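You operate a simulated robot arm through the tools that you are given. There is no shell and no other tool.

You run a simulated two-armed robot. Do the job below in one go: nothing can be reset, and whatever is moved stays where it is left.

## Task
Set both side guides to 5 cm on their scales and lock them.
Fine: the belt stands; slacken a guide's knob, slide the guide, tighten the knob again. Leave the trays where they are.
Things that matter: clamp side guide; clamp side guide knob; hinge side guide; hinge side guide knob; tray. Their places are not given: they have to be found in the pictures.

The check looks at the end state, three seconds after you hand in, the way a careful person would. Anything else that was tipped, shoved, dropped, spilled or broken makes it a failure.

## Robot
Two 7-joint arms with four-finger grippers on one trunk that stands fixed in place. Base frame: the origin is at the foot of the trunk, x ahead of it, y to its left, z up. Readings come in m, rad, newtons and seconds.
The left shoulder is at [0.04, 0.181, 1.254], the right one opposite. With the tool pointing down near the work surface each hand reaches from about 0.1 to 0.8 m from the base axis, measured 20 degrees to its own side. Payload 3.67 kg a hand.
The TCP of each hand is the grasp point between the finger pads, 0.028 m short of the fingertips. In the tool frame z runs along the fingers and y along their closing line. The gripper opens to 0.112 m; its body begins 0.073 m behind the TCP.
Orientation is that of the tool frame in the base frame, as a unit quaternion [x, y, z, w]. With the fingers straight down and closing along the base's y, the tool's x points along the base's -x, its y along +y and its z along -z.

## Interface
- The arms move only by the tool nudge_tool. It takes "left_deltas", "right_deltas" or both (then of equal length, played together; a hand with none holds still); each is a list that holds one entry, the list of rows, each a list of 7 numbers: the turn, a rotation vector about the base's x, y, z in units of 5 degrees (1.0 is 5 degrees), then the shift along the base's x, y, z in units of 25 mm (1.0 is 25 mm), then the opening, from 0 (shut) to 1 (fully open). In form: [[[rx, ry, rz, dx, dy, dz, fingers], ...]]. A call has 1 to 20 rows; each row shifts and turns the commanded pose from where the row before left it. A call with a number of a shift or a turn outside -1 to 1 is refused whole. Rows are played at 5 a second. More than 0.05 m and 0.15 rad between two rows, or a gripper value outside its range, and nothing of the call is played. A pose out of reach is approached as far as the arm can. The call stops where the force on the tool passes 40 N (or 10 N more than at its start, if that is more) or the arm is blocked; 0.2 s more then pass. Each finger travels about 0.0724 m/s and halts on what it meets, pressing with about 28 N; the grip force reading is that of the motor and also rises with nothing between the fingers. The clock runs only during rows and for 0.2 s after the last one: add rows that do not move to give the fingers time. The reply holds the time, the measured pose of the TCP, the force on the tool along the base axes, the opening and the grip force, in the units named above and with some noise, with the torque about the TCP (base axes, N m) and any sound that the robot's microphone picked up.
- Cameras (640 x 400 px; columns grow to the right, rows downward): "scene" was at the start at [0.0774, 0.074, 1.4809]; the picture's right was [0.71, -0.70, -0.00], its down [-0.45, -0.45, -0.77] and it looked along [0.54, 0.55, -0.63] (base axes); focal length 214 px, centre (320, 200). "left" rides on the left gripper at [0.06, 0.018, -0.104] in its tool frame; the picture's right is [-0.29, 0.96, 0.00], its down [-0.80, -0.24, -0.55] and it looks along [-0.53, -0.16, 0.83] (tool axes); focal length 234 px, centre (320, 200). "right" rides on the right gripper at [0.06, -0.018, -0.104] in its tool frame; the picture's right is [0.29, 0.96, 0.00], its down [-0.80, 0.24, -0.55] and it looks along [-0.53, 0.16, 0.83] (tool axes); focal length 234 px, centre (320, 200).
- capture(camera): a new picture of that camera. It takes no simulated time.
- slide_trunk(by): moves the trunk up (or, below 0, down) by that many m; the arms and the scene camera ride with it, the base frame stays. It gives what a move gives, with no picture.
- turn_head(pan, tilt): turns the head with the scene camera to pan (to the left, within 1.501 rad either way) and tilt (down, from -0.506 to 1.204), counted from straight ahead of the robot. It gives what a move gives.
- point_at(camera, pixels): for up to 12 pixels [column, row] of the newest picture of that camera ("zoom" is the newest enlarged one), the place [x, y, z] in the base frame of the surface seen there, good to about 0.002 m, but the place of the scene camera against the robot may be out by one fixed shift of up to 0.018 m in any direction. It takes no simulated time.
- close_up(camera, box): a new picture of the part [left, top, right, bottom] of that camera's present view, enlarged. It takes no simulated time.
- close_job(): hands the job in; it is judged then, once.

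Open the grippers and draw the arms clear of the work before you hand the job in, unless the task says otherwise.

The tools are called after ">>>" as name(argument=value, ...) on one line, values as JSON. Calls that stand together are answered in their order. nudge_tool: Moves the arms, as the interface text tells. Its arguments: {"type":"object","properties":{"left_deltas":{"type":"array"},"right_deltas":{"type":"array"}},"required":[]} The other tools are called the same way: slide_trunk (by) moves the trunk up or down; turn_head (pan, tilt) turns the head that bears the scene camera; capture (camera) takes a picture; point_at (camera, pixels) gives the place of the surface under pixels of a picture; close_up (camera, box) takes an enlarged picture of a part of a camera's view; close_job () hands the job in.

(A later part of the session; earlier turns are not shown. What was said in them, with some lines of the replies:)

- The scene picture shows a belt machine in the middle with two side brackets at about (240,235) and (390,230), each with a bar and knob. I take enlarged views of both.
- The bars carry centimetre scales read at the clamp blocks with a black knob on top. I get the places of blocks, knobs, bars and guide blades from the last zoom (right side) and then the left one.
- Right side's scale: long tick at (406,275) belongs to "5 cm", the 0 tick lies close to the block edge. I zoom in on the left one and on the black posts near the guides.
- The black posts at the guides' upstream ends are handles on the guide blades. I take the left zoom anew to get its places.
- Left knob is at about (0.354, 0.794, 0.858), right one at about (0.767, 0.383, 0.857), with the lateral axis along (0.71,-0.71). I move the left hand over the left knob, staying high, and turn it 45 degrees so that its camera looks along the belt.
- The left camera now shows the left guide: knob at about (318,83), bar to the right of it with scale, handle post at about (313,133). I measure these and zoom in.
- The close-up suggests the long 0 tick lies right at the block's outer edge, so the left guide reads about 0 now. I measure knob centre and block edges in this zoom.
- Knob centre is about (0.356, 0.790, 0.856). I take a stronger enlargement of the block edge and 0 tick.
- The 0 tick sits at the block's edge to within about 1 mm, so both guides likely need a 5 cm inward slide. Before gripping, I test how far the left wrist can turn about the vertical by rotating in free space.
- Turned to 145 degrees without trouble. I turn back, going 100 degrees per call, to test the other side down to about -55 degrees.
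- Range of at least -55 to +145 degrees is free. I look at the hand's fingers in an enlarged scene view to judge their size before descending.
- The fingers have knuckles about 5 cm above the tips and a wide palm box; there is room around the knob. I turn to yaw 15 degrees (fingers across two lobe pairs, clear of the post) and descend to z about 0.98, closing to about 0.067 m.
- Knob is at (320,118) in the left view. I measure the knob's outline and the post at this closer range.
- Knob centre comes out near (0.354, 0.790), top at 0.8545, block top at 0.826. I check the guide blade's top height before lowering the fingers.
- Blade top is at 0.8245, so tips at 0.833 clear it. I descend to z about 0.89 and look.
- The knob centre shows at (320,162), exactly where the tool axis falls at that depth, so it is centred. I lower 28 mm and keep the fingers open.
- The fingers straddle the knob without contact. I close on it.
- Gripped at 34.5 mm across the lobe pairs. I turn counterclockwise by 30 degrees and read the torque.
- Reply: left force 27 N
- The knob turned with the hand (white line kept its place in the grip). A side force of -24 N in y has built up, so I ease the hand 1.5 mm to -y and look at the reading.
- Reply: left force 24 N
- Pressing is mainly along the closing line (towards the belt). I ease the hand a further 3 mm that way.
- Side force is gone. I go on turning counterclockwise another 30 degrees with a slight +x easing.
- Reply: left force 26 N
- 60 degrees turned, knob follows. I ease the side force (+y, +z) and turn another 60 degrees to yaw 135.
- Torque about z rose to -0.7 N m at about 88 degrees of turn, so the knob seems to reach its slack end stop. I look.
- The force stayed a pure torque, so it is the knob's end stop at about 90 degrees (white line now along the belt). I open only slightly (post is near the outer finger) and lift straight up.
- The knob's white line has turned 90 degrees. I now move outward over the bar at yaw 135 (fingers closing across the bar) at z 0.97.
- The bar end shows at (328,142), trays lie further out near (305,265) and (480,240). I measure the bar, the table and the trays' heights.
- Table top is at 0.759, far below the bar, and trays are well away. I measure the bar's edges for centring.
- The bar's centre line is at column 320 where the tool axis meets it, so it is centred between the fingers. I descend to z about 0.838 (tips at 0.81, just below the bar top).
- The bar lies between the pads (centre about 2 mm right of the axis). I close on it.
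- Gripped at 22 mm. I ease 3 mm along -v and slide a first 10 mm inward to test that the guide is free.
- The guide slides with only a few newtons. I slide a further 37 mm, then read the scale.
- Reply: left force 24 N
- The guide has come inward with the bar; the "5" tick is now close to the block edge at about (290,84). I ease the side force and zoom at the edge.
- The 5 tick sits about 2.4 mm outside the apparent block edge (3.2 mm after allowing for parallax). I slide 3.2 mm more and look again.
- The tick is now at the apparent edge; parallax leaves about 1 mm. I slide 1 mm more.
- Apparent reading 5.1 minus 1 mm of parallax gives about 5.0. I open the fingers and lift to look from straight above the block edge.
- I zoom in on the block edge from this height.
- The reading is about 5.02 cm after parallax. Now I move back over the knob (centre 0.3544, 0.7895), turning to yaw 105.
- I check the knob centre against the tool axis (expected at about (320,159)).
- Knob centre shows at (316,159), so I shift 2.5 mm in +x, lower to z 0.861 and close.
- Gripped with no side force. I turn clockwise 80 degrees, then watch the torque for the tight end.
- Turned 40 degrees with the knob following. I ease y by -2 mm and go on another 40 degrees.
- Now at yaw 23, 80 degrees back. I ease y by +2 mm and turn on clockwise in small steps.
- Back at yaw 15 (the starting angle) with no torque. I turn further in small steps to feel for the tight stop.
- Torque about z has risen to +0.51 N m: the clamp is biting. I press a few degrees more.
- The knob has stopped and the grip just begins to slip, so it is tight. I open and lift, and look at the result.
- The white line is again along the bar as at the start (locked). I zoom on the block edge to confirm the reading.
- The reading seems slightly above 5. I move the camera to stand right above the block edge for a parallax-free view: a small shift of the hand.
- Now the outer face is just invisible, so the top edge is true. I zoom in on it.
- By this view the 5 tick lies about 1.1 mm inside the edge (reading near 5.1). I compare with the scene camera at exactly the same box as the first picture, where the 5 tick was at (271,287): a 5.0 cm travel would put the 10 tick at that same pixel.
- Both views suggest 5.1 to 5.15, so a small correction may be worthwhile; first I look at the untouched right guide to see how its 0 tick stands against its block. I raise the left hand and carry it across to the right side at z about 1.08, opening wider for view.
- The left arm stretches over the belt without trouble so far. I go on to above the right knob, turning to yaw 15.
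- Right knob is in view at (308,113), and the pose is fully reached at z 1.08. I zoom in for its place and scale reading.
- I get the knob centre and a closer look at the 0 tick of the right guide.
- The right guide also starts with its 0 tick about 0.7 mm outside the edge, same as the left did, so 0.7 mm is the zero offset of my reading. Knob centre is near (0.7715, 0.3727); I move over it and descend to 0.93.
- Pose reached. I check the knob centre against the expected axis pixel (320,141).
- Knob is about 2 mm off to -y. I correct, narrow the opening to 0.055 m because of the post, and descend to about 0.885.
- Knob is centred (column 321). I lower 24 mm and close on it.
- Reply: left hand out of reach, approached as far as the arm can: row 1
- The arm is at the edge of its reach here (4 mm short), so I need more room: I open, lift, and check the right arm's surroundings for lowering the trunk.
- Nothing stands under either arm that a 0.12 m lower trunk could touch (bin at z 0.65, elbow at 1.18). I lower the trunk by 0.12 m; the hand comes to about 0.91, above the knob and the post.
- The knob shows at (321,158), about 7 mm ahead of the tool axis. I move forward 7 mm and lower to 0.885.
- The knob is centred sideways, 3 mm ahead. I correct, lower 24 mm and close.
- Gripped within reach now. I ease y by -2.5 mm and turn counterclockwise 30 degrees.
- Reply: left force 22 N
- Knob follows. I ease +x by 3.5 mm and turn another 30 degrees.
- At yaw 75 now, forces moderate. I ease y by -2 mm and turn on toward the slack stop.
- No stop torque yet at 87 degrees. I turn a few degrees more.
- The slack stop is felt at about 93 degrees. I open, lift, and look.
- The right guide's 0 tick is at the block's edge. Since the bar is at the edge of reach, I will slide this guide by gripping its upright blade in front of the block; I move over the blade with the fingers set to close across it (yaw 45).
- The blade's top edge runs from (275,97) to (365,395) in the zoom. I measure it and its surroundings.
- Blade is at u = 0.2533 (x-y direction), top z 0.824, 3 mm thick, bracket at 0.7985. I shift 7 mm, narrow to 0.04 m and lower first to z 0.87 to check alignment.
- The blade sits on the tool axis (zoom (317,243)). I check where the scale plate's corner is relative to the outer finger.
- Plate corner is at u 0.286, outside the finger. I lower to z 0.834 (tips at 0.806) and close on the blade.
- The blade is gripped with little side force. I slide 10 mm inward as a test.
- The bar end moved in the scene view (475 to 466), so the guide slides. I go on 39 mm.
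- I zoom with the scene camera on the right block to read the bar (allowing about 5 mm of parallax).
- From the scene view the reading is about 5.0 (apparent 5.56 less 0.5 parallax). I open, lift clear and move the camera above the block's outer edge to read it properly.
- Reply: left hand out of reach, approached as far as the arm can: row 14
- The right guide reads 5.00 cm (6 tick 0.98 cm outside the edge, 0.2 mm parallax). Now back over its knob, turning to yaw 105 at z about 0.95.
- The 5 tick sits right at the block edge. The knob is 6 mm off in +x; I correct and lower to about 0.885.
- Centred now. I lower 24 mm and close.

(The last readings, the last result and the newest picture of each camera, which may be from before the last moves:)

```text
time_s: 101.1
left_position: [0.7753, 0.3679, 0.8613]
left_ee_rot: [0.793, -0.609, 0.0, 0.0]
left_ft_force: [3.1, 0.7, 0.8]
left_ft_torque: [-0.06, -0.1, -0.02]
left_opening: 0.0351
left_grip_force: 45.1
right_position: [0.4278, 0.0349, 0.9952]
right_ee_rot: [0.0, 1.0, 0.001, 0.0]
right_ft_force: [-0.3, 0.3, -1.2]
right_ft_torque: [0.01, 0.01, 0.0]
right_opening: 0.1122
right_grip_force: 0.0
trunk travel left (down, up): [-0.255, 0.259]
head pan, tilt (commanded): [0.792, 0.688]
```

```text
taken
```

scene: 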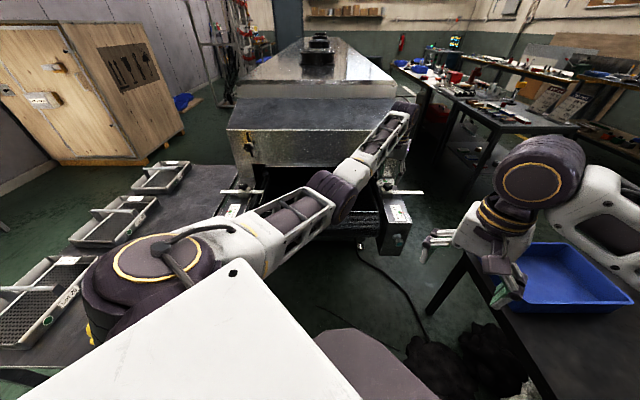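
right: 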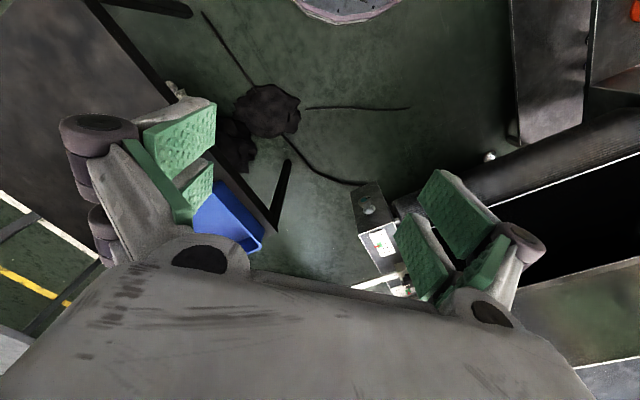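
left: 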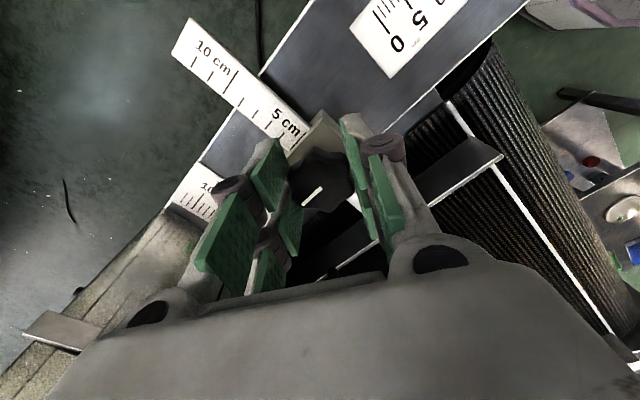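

Well centred grip with small forces. I turn clockwise 40 degrees.

>>> nudge_tool(left_deltas=[[[0, 0, -0.8, 0, 0, 0, 0.1], [0, 0, -0.8, 0, 0, 0, 0.1], [0, 0, -0.8, 0, 0, 0, 0.1], [0, 0, -0.8, 0, 0, 0, 0.1], [0, 0, -0.8, 0, 0, 0, 0.1], [0, 0, -0.8, 0, 0, 0, 0.1], [0, 0, -0.8, 0, 0, 0, 0.1], [0, 0, -0.8, 0, 0, 0, 0.1]]])

```text
time_s: 102.9
left_position: [0.7735, 0.3679, 0.8622]
left_ee_rot: [-0.594, 0.805, 0.001, -0.001]
left_ft_force: [-12.9, -3.7, 1.2]
left_ft_torque: [0.6, 0.1, 0.02]
left_opening: 0.0347
left_grip_force: 45.2
right_position: [0.4262, 0.0343, 0.997]
right_ee_rot: [-0.001, 1.0, 0.0, 0.0]
right_ft_force: [-0.2, 0.1, -1.0]
right_ft_torque: [0.01, -0.01, -0.01]
right_opening: 0.1119
right_grip_force: 0.0
trunk travel left (down, up): [-0.255, 0.259]
head pan, tilt (commanded): [0.792, 0.688]
```

Force of -13 N in x; I ease -x by 2.5 mm and keep turning 32 degrees.

>>> nudge_tool(left_deltas=[[[0, 0, -0.4, -0.1, -0.02, 0, 0.1], [0, 0, -0.8, 0, 0, 0, 0.1], [0, 0, -0.8, 0, 0, 0, 0.1], [0, 0, -0.8, 0, 0, 0, 0.1], [0, 0, -0.8, 0, 0, 0, 0.1], [0, 0, -0.8, 0, 0, 0, 0.1], [0, 0, -0.8, 0, 0, 0, 0.1], [0, 0, -0.8, 0, 0, 0, 0.1]]])

>>> close_up(camera="left", box=[220, 80, 420, 280])

```text
time_s: 104.7
left_position: [0.7721, 0.3692, 0.8616]
left_ee_rot: [-0.366, 0.931, 0.001, 0.001]
left_ft_force: [2.0, 5.1, 2.3]
left_ft_torque: [0.27, -0.12, 0.02]
left_opening: 0.0346
left_grip_force: 45.1
right_position: [0.4276, 0.0362, 0.9968]
right_ee_rot: [0.0, 1.0, 0.001, 0.0]
right_ft_force: [-0.6, 0.1, -0.3]
right_ft_torque: [0.0, 0.04, 0.02]
right_opening: 0.1119
right_grip_force: 0.0
trunk travel left (down, up): [-0.255, 0.259]
head pan, tilt (commanded): [0.792, 0.688]
```

```text
2.00 times, centred on (320, 180) of left
```

zoom: 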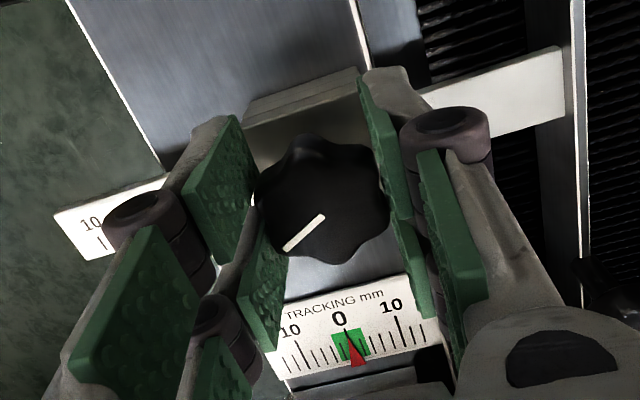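

Forces small, yaw 43. I turn 32 degrees more toward the tight end.

>>> nudge_tool(left_deltas=[[[0, 0, -0.8, 0, 0.03, 0, 0.1], [0, 0, -0.8, 0, 0, 0, 0.1], [0, 0, -0.8, 0, 0, 0, 0.1], [0, 0, -0.8, 0, 0, 0, 0.1], [0, 0, -0.8, 0, 0, 0, 0.1], [0, 0, -0.8, 0, 0, 0, 0.1], [0, 0, -0.8, 0, 0, 0, 0.1], [0, 0, -0.4, 0, 0, 0, 0.1], [0, 0, 0, 0, 0, 0, 0.1]]])

```text
time_s: 106.7
left_position: [0.7711, 0.3706, 0.8621]
left_ee_rot: [-0.114, 0.993, 0.0, 0.0]
left_ft_force: [-2.7, 12.6, 2.9]
left_ft_torque: [0.13, 0.34, 0.35]
left_opening: 0.0344
left_grip_force: 44.9
right_position: [0.4274, 0.0365, 0.9956]
right_ee_rot: [0.0, 1.0, -0.001, 0.0]
right_ft_force: [0.1, 0.0, 0.1]
right_ft_torque: [0.0, -0.01, 0.0]
right_opening: 0.1118
right_grip_force: 0.1
trunk travel left (down, up): [-0.255, 0.259]
head pan, tilt (commanded): [0.792, 0.688]
```

Torque +0.35 N m: the clamp bites. I ease +y and press 5 degrees more.

>>> nudge_tool(left_deltas=[[[0, 0, -0.3, 0, 0.08, 0, 0.1], [0, 0, -0.4, 0, 0, 0, 0.1], [0, 0, -0.4, 0, 0, 0, 0.1], [0, 0, 0, 0, 0, 0, 0.1]]])

>>> close_up(camera="left", box=[220, 80, 420, 280])

```text
time_s: 107.7
left_position: [0.7739, 0.3699, 0.862]
left_ee_rot: [-0.066, 0.998, 0.0, 0.001]
left_ft_force: [6.5, 7.2, 1.6]
left_ft_torque: [0.03, -0.42, 0.54]
left_opening: 0.034
left_grip_force: 44.6
right_position: [0.4277, 0.035, 0.9967]
right_ee_rot: [0.001, 1.0, 0.0, -0.001]
right_ft_force: [1.0, -0.3, 0.2]
right_ft_torque: [0.0, 0.01, 0.02]
right_opening: 0.112
right_grip_force: 0.1
trunk travel left (down, up): [-0.255, 0.259]
head pan, tilt (commanded): [0.792, 0.688]
```

```text
2.00 times, centred on (320, 180) of left
```

zoom: 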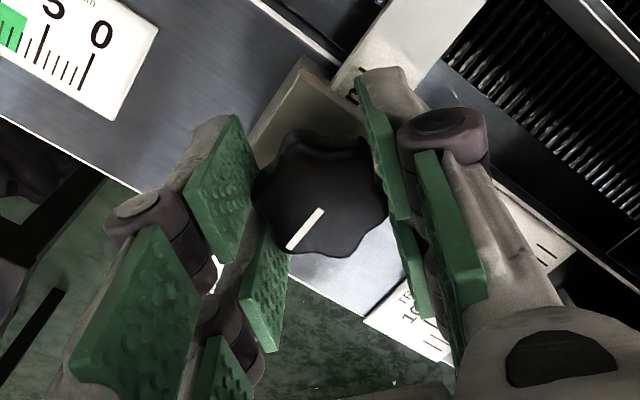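

Torque 0.54 N m, with the grip just starting to slip: tight, as on the left side. I open and lift, and look.

>>> nudge_tool(left_deltas=[[[0, 0, 0, 0, 0, 0, 0.4], [0, 0, 0, 0, 0, 0, 0.5], [0, 0, 0, 0, 0, 0, 0.5], [0, 0, 0, 0, 0, 0.6, 0.5], [0, 0, 0, 0, 0, 1, 0.5], [0, 0, 0, 0, 0, 1, 0.5], [0, 0, 0, 0, 0, 1, 0.5], [0, 0, 0, 0, 0, 1, 0.5], [0, 0, 0, 0, 0, 1, 0.5], [0, 0, 0, 0, 0, 0, 0.5]]])

>>> capture(camera="left")

>>> close_up(camera="left", box=[265, 85, 345, 135])

```text
time_s: 109.9
left_position: [0.7714, 0.3716, 1.0011]
left_ee_rot: [-0.065, 0.998, -0.001, -0.001]
left_ft_force: [0.1, 0.9, -0.1]
left_ft_torque: [0.0, 0.04, 0.0]
left_opening: 0.0563
left_grip_force: 0.1
right_position: [0.4273, 0.0339, 0.9957]
right_ee_rot: [-0.001, 1.0, 0.0, 0.0]
right_ft_force: [0.6, 0.4, -0.9]
right_ft_torque: [0.0, 0.03, 0.01]
right_opening: 0.1118
right_grip_force: 0.0
trunk travel left (down, up): [-0.255, 0.259]
head pan, tilt (commanded): [0.792, 0.688]
```

```text
taken
```

left: 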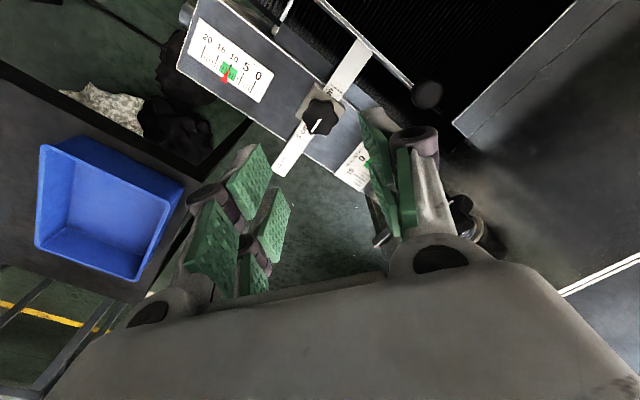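

```text
8.00 times, centred on (305, 110) of left
```

zoom: 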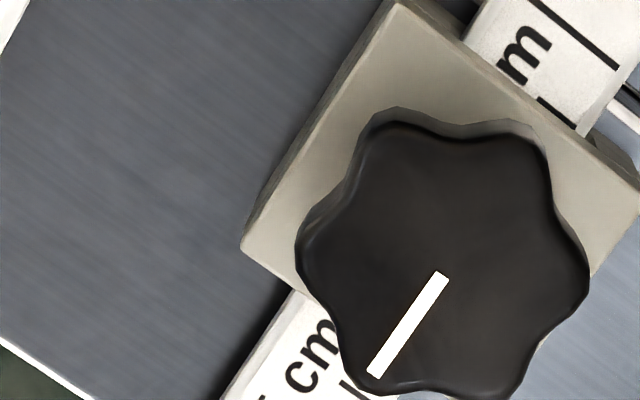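

The knob's line is back along the bar. I recheck the right reading from the earlier viewing pose (yaw 45 over the edge).

>>> nudge_tool(left_deltas=[[[0, 0, 0.93, 0.04, -0.15, 0.06, 0.4], [0, 0, 0.93, 0.04, -0.15, 0.06, 0.4], [0, 0, 0.93, 0.04, -0.15, 0.06, 0.4], [0, 0, 0.93, 0.04, -0.15, 0.06, 0.4], [0, 0, 0.93, 0.04, -0.15, 0.06, 0.4], [0, 0, 0.93, 0.04, -0.15, 0.06, 0.4], [0, 0, 0.93, 0.04, -0.15, 0.06, 0.4], [0, 0, 0.93, 0.04, -0.15, 0.06, 0.4], [0, 0, 0, 0, 0, 0, 0.4]]])

>>> close_up(camera="left", box=[290, 85, 370, 135])

>>> close_up(camera="left", box=[306, 98, 346, 138])

```text
time_s: 111.9
left_position: [0.7788, 0.3398, 1.0135]
left_ee_rot: [-0.381, 0.925, 0.0, 0.0]
left_ft_force: [-0.5, 1.2, 0.0]
left_ft_torque: [0.0, 0.04, -0.03]
left_opening: 0.0447
left_grip_force: 0.2
right_position: [0.4269, 0.035, 0.996]
right_ee_rot: [-0.001, 1.0, 0.0, 0.0]
right_ft_force: [-0.6, -0.8, -0.6]
right_ft_torque: [-0.02, 0.02, 0.03]
right_opening: 0.1118
right_grip_force: 0.0
trunk travel left (down, up): [-0.255, 0.259]
head pan, tilt (commanded): [0.792, 0.688]
```

```text
8.00 times, centred on (330, 110) of left
```

zoom: 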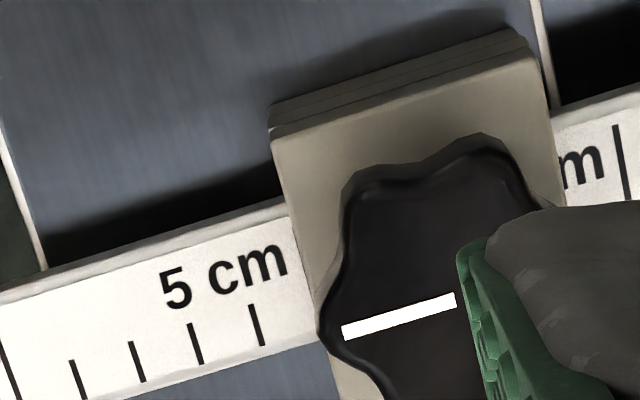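

```text
10.00 times, centred on (326, 118) of left
```

zoom: 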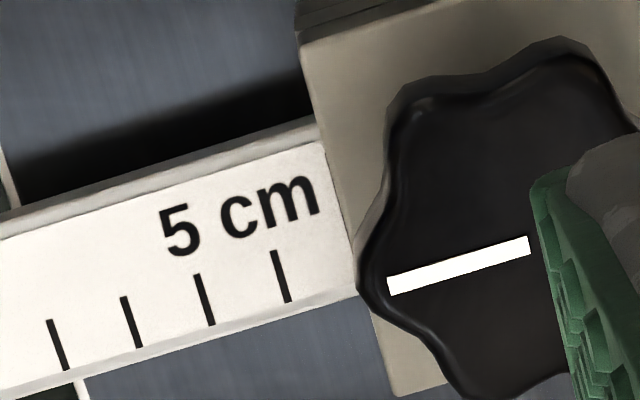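

The right guide reads 5.0 and is locked. Now I go back to correct the left guide slightly; I raise the trunk again by 0.12 m first.

>>> slide_trunk(by=0.12)

>>> nudge_tool(left_deltas=[[[0, 0, 0, -0.9, 0.9, -0.1, 0.5], [0, 0, 0, -0.98, 0.98, -0.1, 0.5], [0, 0, 0, -0.98, 0.98, -0.1, 0.5], [0, 0, 0, -0.98, 0.98, -0.1, 0.5], [0, 0, 0, -0.98, 0.98, -0.1, 0.5], [0, 0, 0, -0.98, 0.98, -0.1, 0.5], [0, 0, 0, -0.98, 0.98, -0.1, 0.5], [0, 0, 0, -0.98, 0.98, -0.1, 0.5], [0, 0, 0, -0.98, 0.98, -0.1, 0.5], [0, 0, 0, -0.98, 0.98, -0.1, 0.5], [0, 0, 0, -0.98, 0.98, -0.1, 0.5], [0, 0, 0, -0.98, 0.98, -0.1, 0.5], [0, 0, 0, -0.98, 0.98, -0.1, 0.5], [0, 0, 0, -0.98, 0.98, -0.1, 0.5], [0, 0, 0, -0.98, 0.98, -0.1, 0.5], [0, 0, 0, -0.98, 0.98, -0.1, 0.5], [0, 0, 0, -0.98, 0.98, -0.1, 0.5], [0, 0, 0, 0, 0, 0, 0.5]]])

>>> capture(camera="left")

>>> capture(camera="scene")

```text
time_s: 113.4
left_position: [0.7804, 0.3401, 1.1334]
left_ee_rot: [-0.38, 0.925, 0.0, 0.0]
left_ft_force: [-0.1, -0.2, -0.8]
left_ft_torque: [0.0, -0.04, 0.02]
left_opening: 0.0447
left_grip_force: 0.1
right_position: [0.4271, 0.0354, 1.1147]
right_ee_rot: [0.0, 1.0, 0.0, 0.0]
right_ft_force: [0.9, -0.4, -0.3]
right_ft_torque: [0.05, -0.01, -0.03]
right_opening: 0.1121
right_grip_force: 0.0
trunk travel left (down, up): [-0.375, 0.139]
head pan, tilt (commanded): [0.792, 0.688]
```

```text
time_s: 117.2
left_position: [0.3677, 0.7552, 1.0911]
left_ee_rot: [-0.38, 0.925, 0.001, 0.0]
left_ft_force: [0.4, 0.2, -0.6]
left_ft_torque: [-0.01, 0.03, 0.01]
left_opening: 0.0559
left_grip_force: 0.1
right_position: [0.4282, 0.0338, 1.1146]
right_ee_rot: [0.0, 1.0, 0.0, 0.0]
right_ft_force: [0.3, 0.8, 0.0]
right_ft_torque: [0.02, 0.0, -0.03]
right_opening: 0.1123
right_grip_force: 0.1
trunk travel left (down, up): [-0.375, 0.139]
head pan, tilt (commanded): [0.792, 0.688]
```

```text
taken
```

left: 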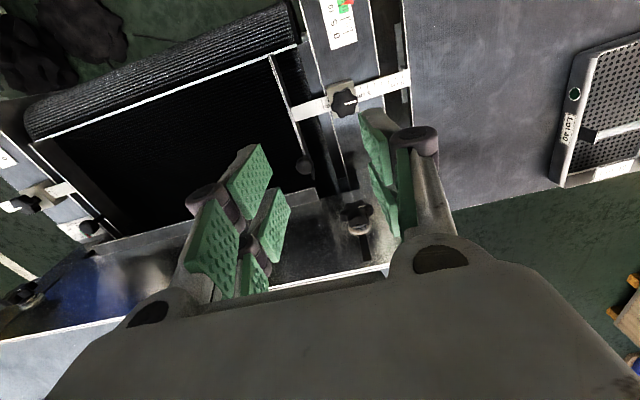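

```text
taken
```

scene: 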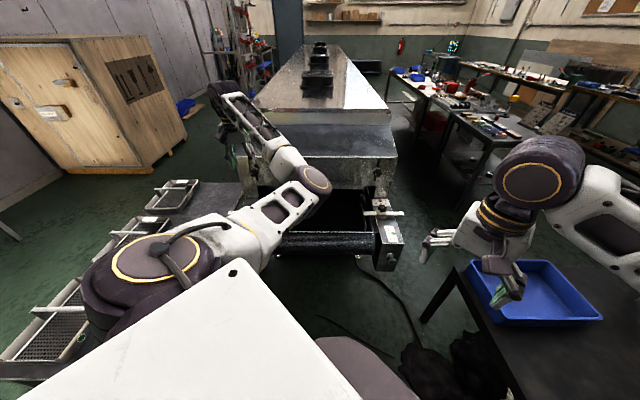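

The hand is over the left guide with its camera about 34 mm too far inward. I shift outward and lower to z about 1.02 for a parallax-free reading.

>>> nudge_tool(left_deltas=[[[0, 0, 0, -0.5, 0.5, -0.7, 0.5], [0, 0, 0, -0.46, 0.46, -0.7, 0.5], [0, 0, 0, 0, 0, -0.7, 0.5], [0, 0, 0, 0, 0, -0.7, 0.5], [0, 0, 0, 0, 0, 0, 0.5]]])

>>> capture(camera="left")

>>> close_up(camera="left", box=[300, 80, 380, 130])

```text
time_s: 118.4
left_position: [0.3415, 0.7792, 1.0193]
left_ee_rot: [-0.38, 0.925, 0.001, -0.001]
left_ft_force: [-0.2, 0.7, 0.3]
left_ft_torque: [-0.01, -0.02, 0.02]
left_opening: 0.0557
left_grip_force: 0.0
right_position: [0.4269, 0.0337, 1.1144]
right_ee_rot: [0.0, 1.0, 0.0, 0.0]
right_ft_force: [0.4, -0.2, 0.0]
right_ft_torque: [-0.01, 0.04, 0.0]
right_opening: 0.1122
right_grip_force: 0.1
trunk travel left (down, up): [-0.375, 0.139]
head pan, tilt (commanded): [0.792, 0.688]
```

```text
taken
```

left: 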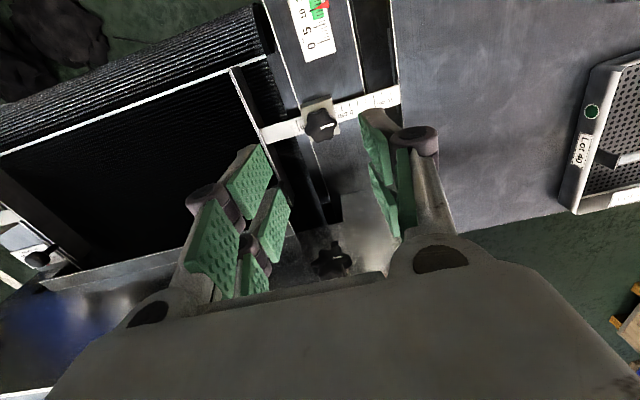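

```text
8.00 times, centred on (340, 105) of left
```

zoom: 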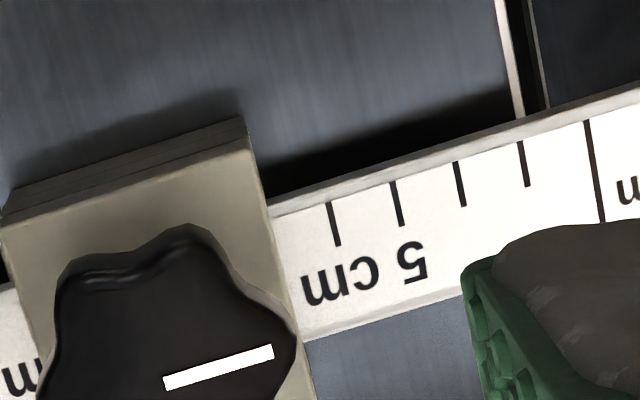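

Here the left reading comes out near 5.05. I zoom in further to settle it.

>>> close_up(camera="left", box=[322, 92, 354, 124])

```text
12.50 times, centred on (338, 108) of left
```

zoom: 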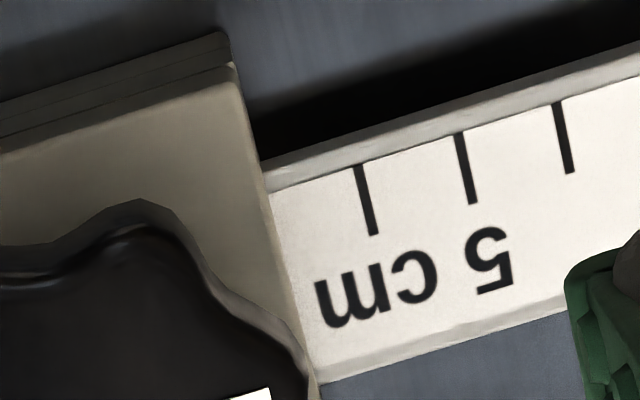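

Left reads about 5.06 cm and right about 5.0 cm, both within a millimetre, and both white lines lie along their bars as when locked. I open the gripper fully, raise the left hand and draw it back toward its starting place.

>>> nudge_tool(left_deltas=[[[0, 0, 0, 0, 0, 1, 0.6], [0, 0, 0, 0, 0, 1, 0.7], [0, 0, 0, 0, 0, 1, 0.8], [0, 0, 0, 0, 0, 1, 1], [0, 0, 0, 0, 0, 1, 1], [0, 0, 0, 0, 0, 1, 1], [0, 0, 0, 0, 0, 1, 1], [0, 0, -0.9, 0.1, -0.95, 0.1, 1], [0, 0, -0.9, 0.1, -0.95, 0.1, 1], [0, 0, -0.9, 0.1, -0.95, 0.1, 1], [0, 0, -0.9, 0.1, -0.95, 0.1, 1], [0, 0, -0.9, 0.1, -0.95, 0.1, 1], [0, 0, -0.9, 0.1, -0.95, 0.1, 1], [0, 0, -0.9, 0.1, -0.95, 0.1, 1], [0, 0, -0.9, 0, -0.95, 0.1, 1], [0, 0, -0.9, 0, -0.95, 0.1, 1], [0, 0, -0.9, 0, -0.95, 0.1, 1], [0, 0, 0, 0, -0.5, 0, 1], [0, 0, 0, 0, 0, 0, 1]]])

>>> capture(camera="scene")

>>> close_up(camera="scene", box=[205, 150, 435, 290])

```text
time_s: 122.4
left_position: [0.3571, 0.5273, 1.2192]
left_ee_rot: [0.003, 1.0, 0.0, 0.0]
left_ft_force: [-0.1, 0.3, 0.0]
left_ft_torque: [-0.03, -0.02, 0.02]
left_opening: 0.1121
left_grip_force: 0.0
right_position: [0.4275, 0.0348, 1.114]
right_ee_rot: [-0.001, 1.0, 0.0, -0.001]
right_ft_force: [-0.8, -0.1, 1.2]
right_ft_torque: [0.0, 0.0, -0.04]
right_opening: 0.1121
right_grip_force: 0.1
trunk travel left (down, up): [-0.375, 0.139]
head pan, tilt (commanded): [0.792, 0.688]
```

```text
taken
```

scene: 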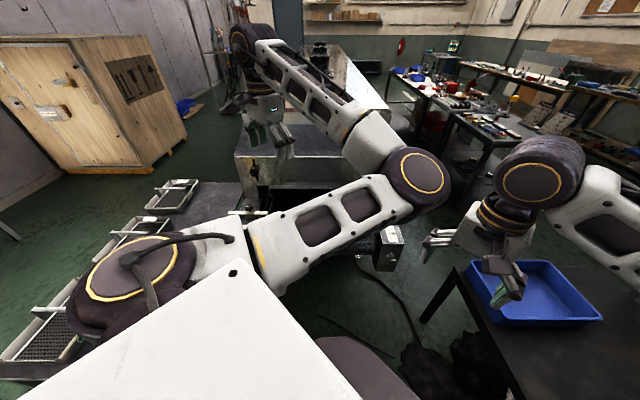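

```text
2.78 times, centred on (320, 220) of scene
```

zoom: 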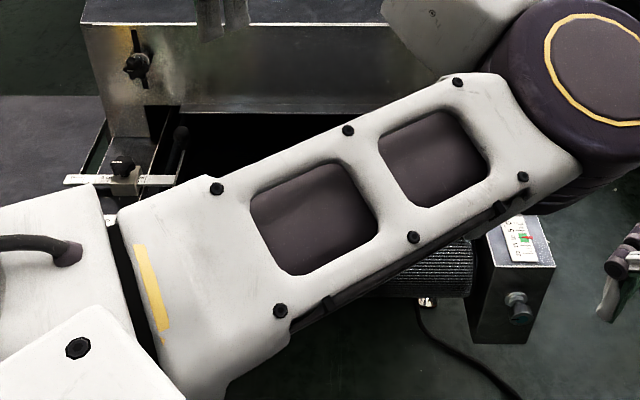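

The arm is clear. I take the right-hand and left-hand camera views to confirm the final state of both guides.

>>> capture(camera="right")

>>> capture(camera="left")

>>> point_at(camera="scene", pixels=[[420, 180], [380, 140], [350, 225], [250, 210], [300, 90], [430, 240]])

```text
taken
```

right: 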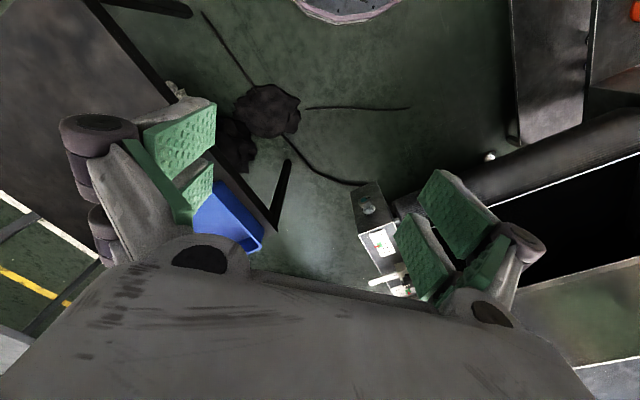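

```text
taken
```

left: 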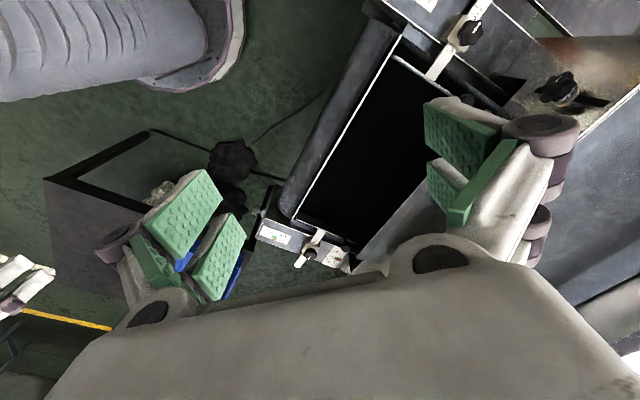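

```text
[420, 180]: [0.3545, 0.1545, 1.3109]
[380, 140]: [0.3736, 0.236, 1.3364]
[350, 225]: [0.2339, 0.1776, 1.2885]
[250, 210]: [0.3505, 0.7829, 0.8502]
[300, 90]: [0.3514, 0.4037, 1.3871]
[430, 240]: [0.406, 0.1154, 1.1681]
```

I zoom in on both guides in the left view for a last check.

>>> close_up(camera="left", box=[400, 0, 500, 90])

>>> close_up(camera="left", box=[245, 205, 365, 280])

>>> close_up(camera="scene", box=[0, 150, 270, 380])

```text
4.44 times, centred on (450, 45) of left
```

zoom: 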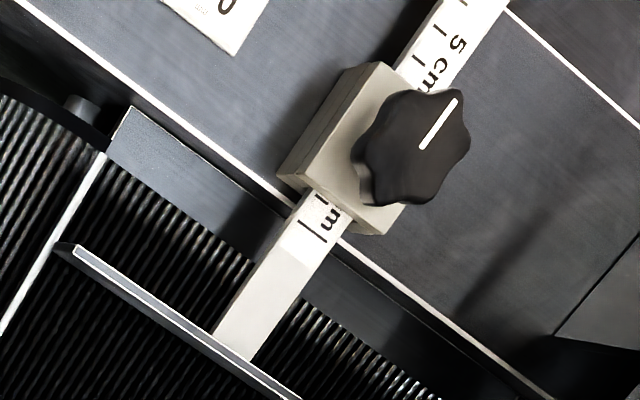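

```text
5.33 times, centred on (305, 242) of left
```

zoom: 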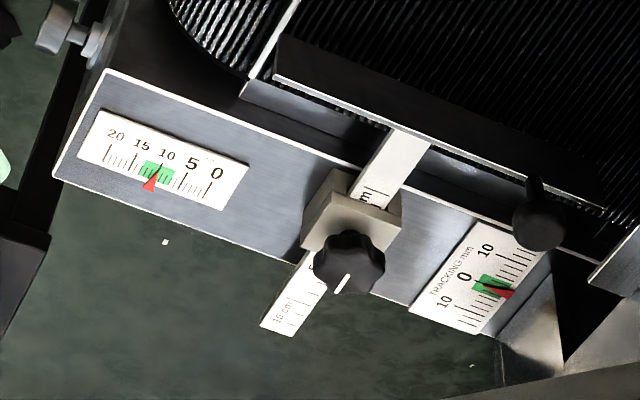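

```text
1.74 times, centred on (135, 265) of scene
```

zoom: 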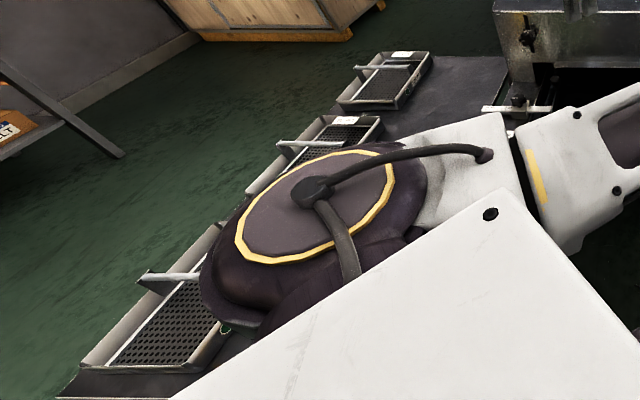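

Both guides stand inward with their knobs' lines along the bars, the tracking and tension pointers are still in green, the trays are untouched, and both grippers are open and clear. I hand the job in.

>>> close_job()

```text
The job is handed in.
```

Both side guides are set to 5 cm and locked, and the job is handed in. The result of the check has not come back.

| Guide | Reading at the block edge | Knob |
|---|---|---|
| Left | about 5.06 cm | turned back until it stopped, about 0.5 N m |
| Right | about 5.0 cm | turned back until it stopped, about 0.5 N m |

- **Accuracy:** the readings come from the hand camera held above the block edge and are good to about 1 mm. The left guide's first reading was about 0.8 mm below zero, so it may stand up to about 2 mm past 5 cm if the scale was truly at zero. I left it there, because a correction that small could have made it worse.
- **Locking:** both white lines on the knobs point along their bars again, as they did at the start. I did not push on the guides afterwards to test the lock.
- **Surroundings:** I saw no change in the trays, and the belt's tracking and tension pointers still stand in the green. Both grippers are open and the arms are drawn clear.
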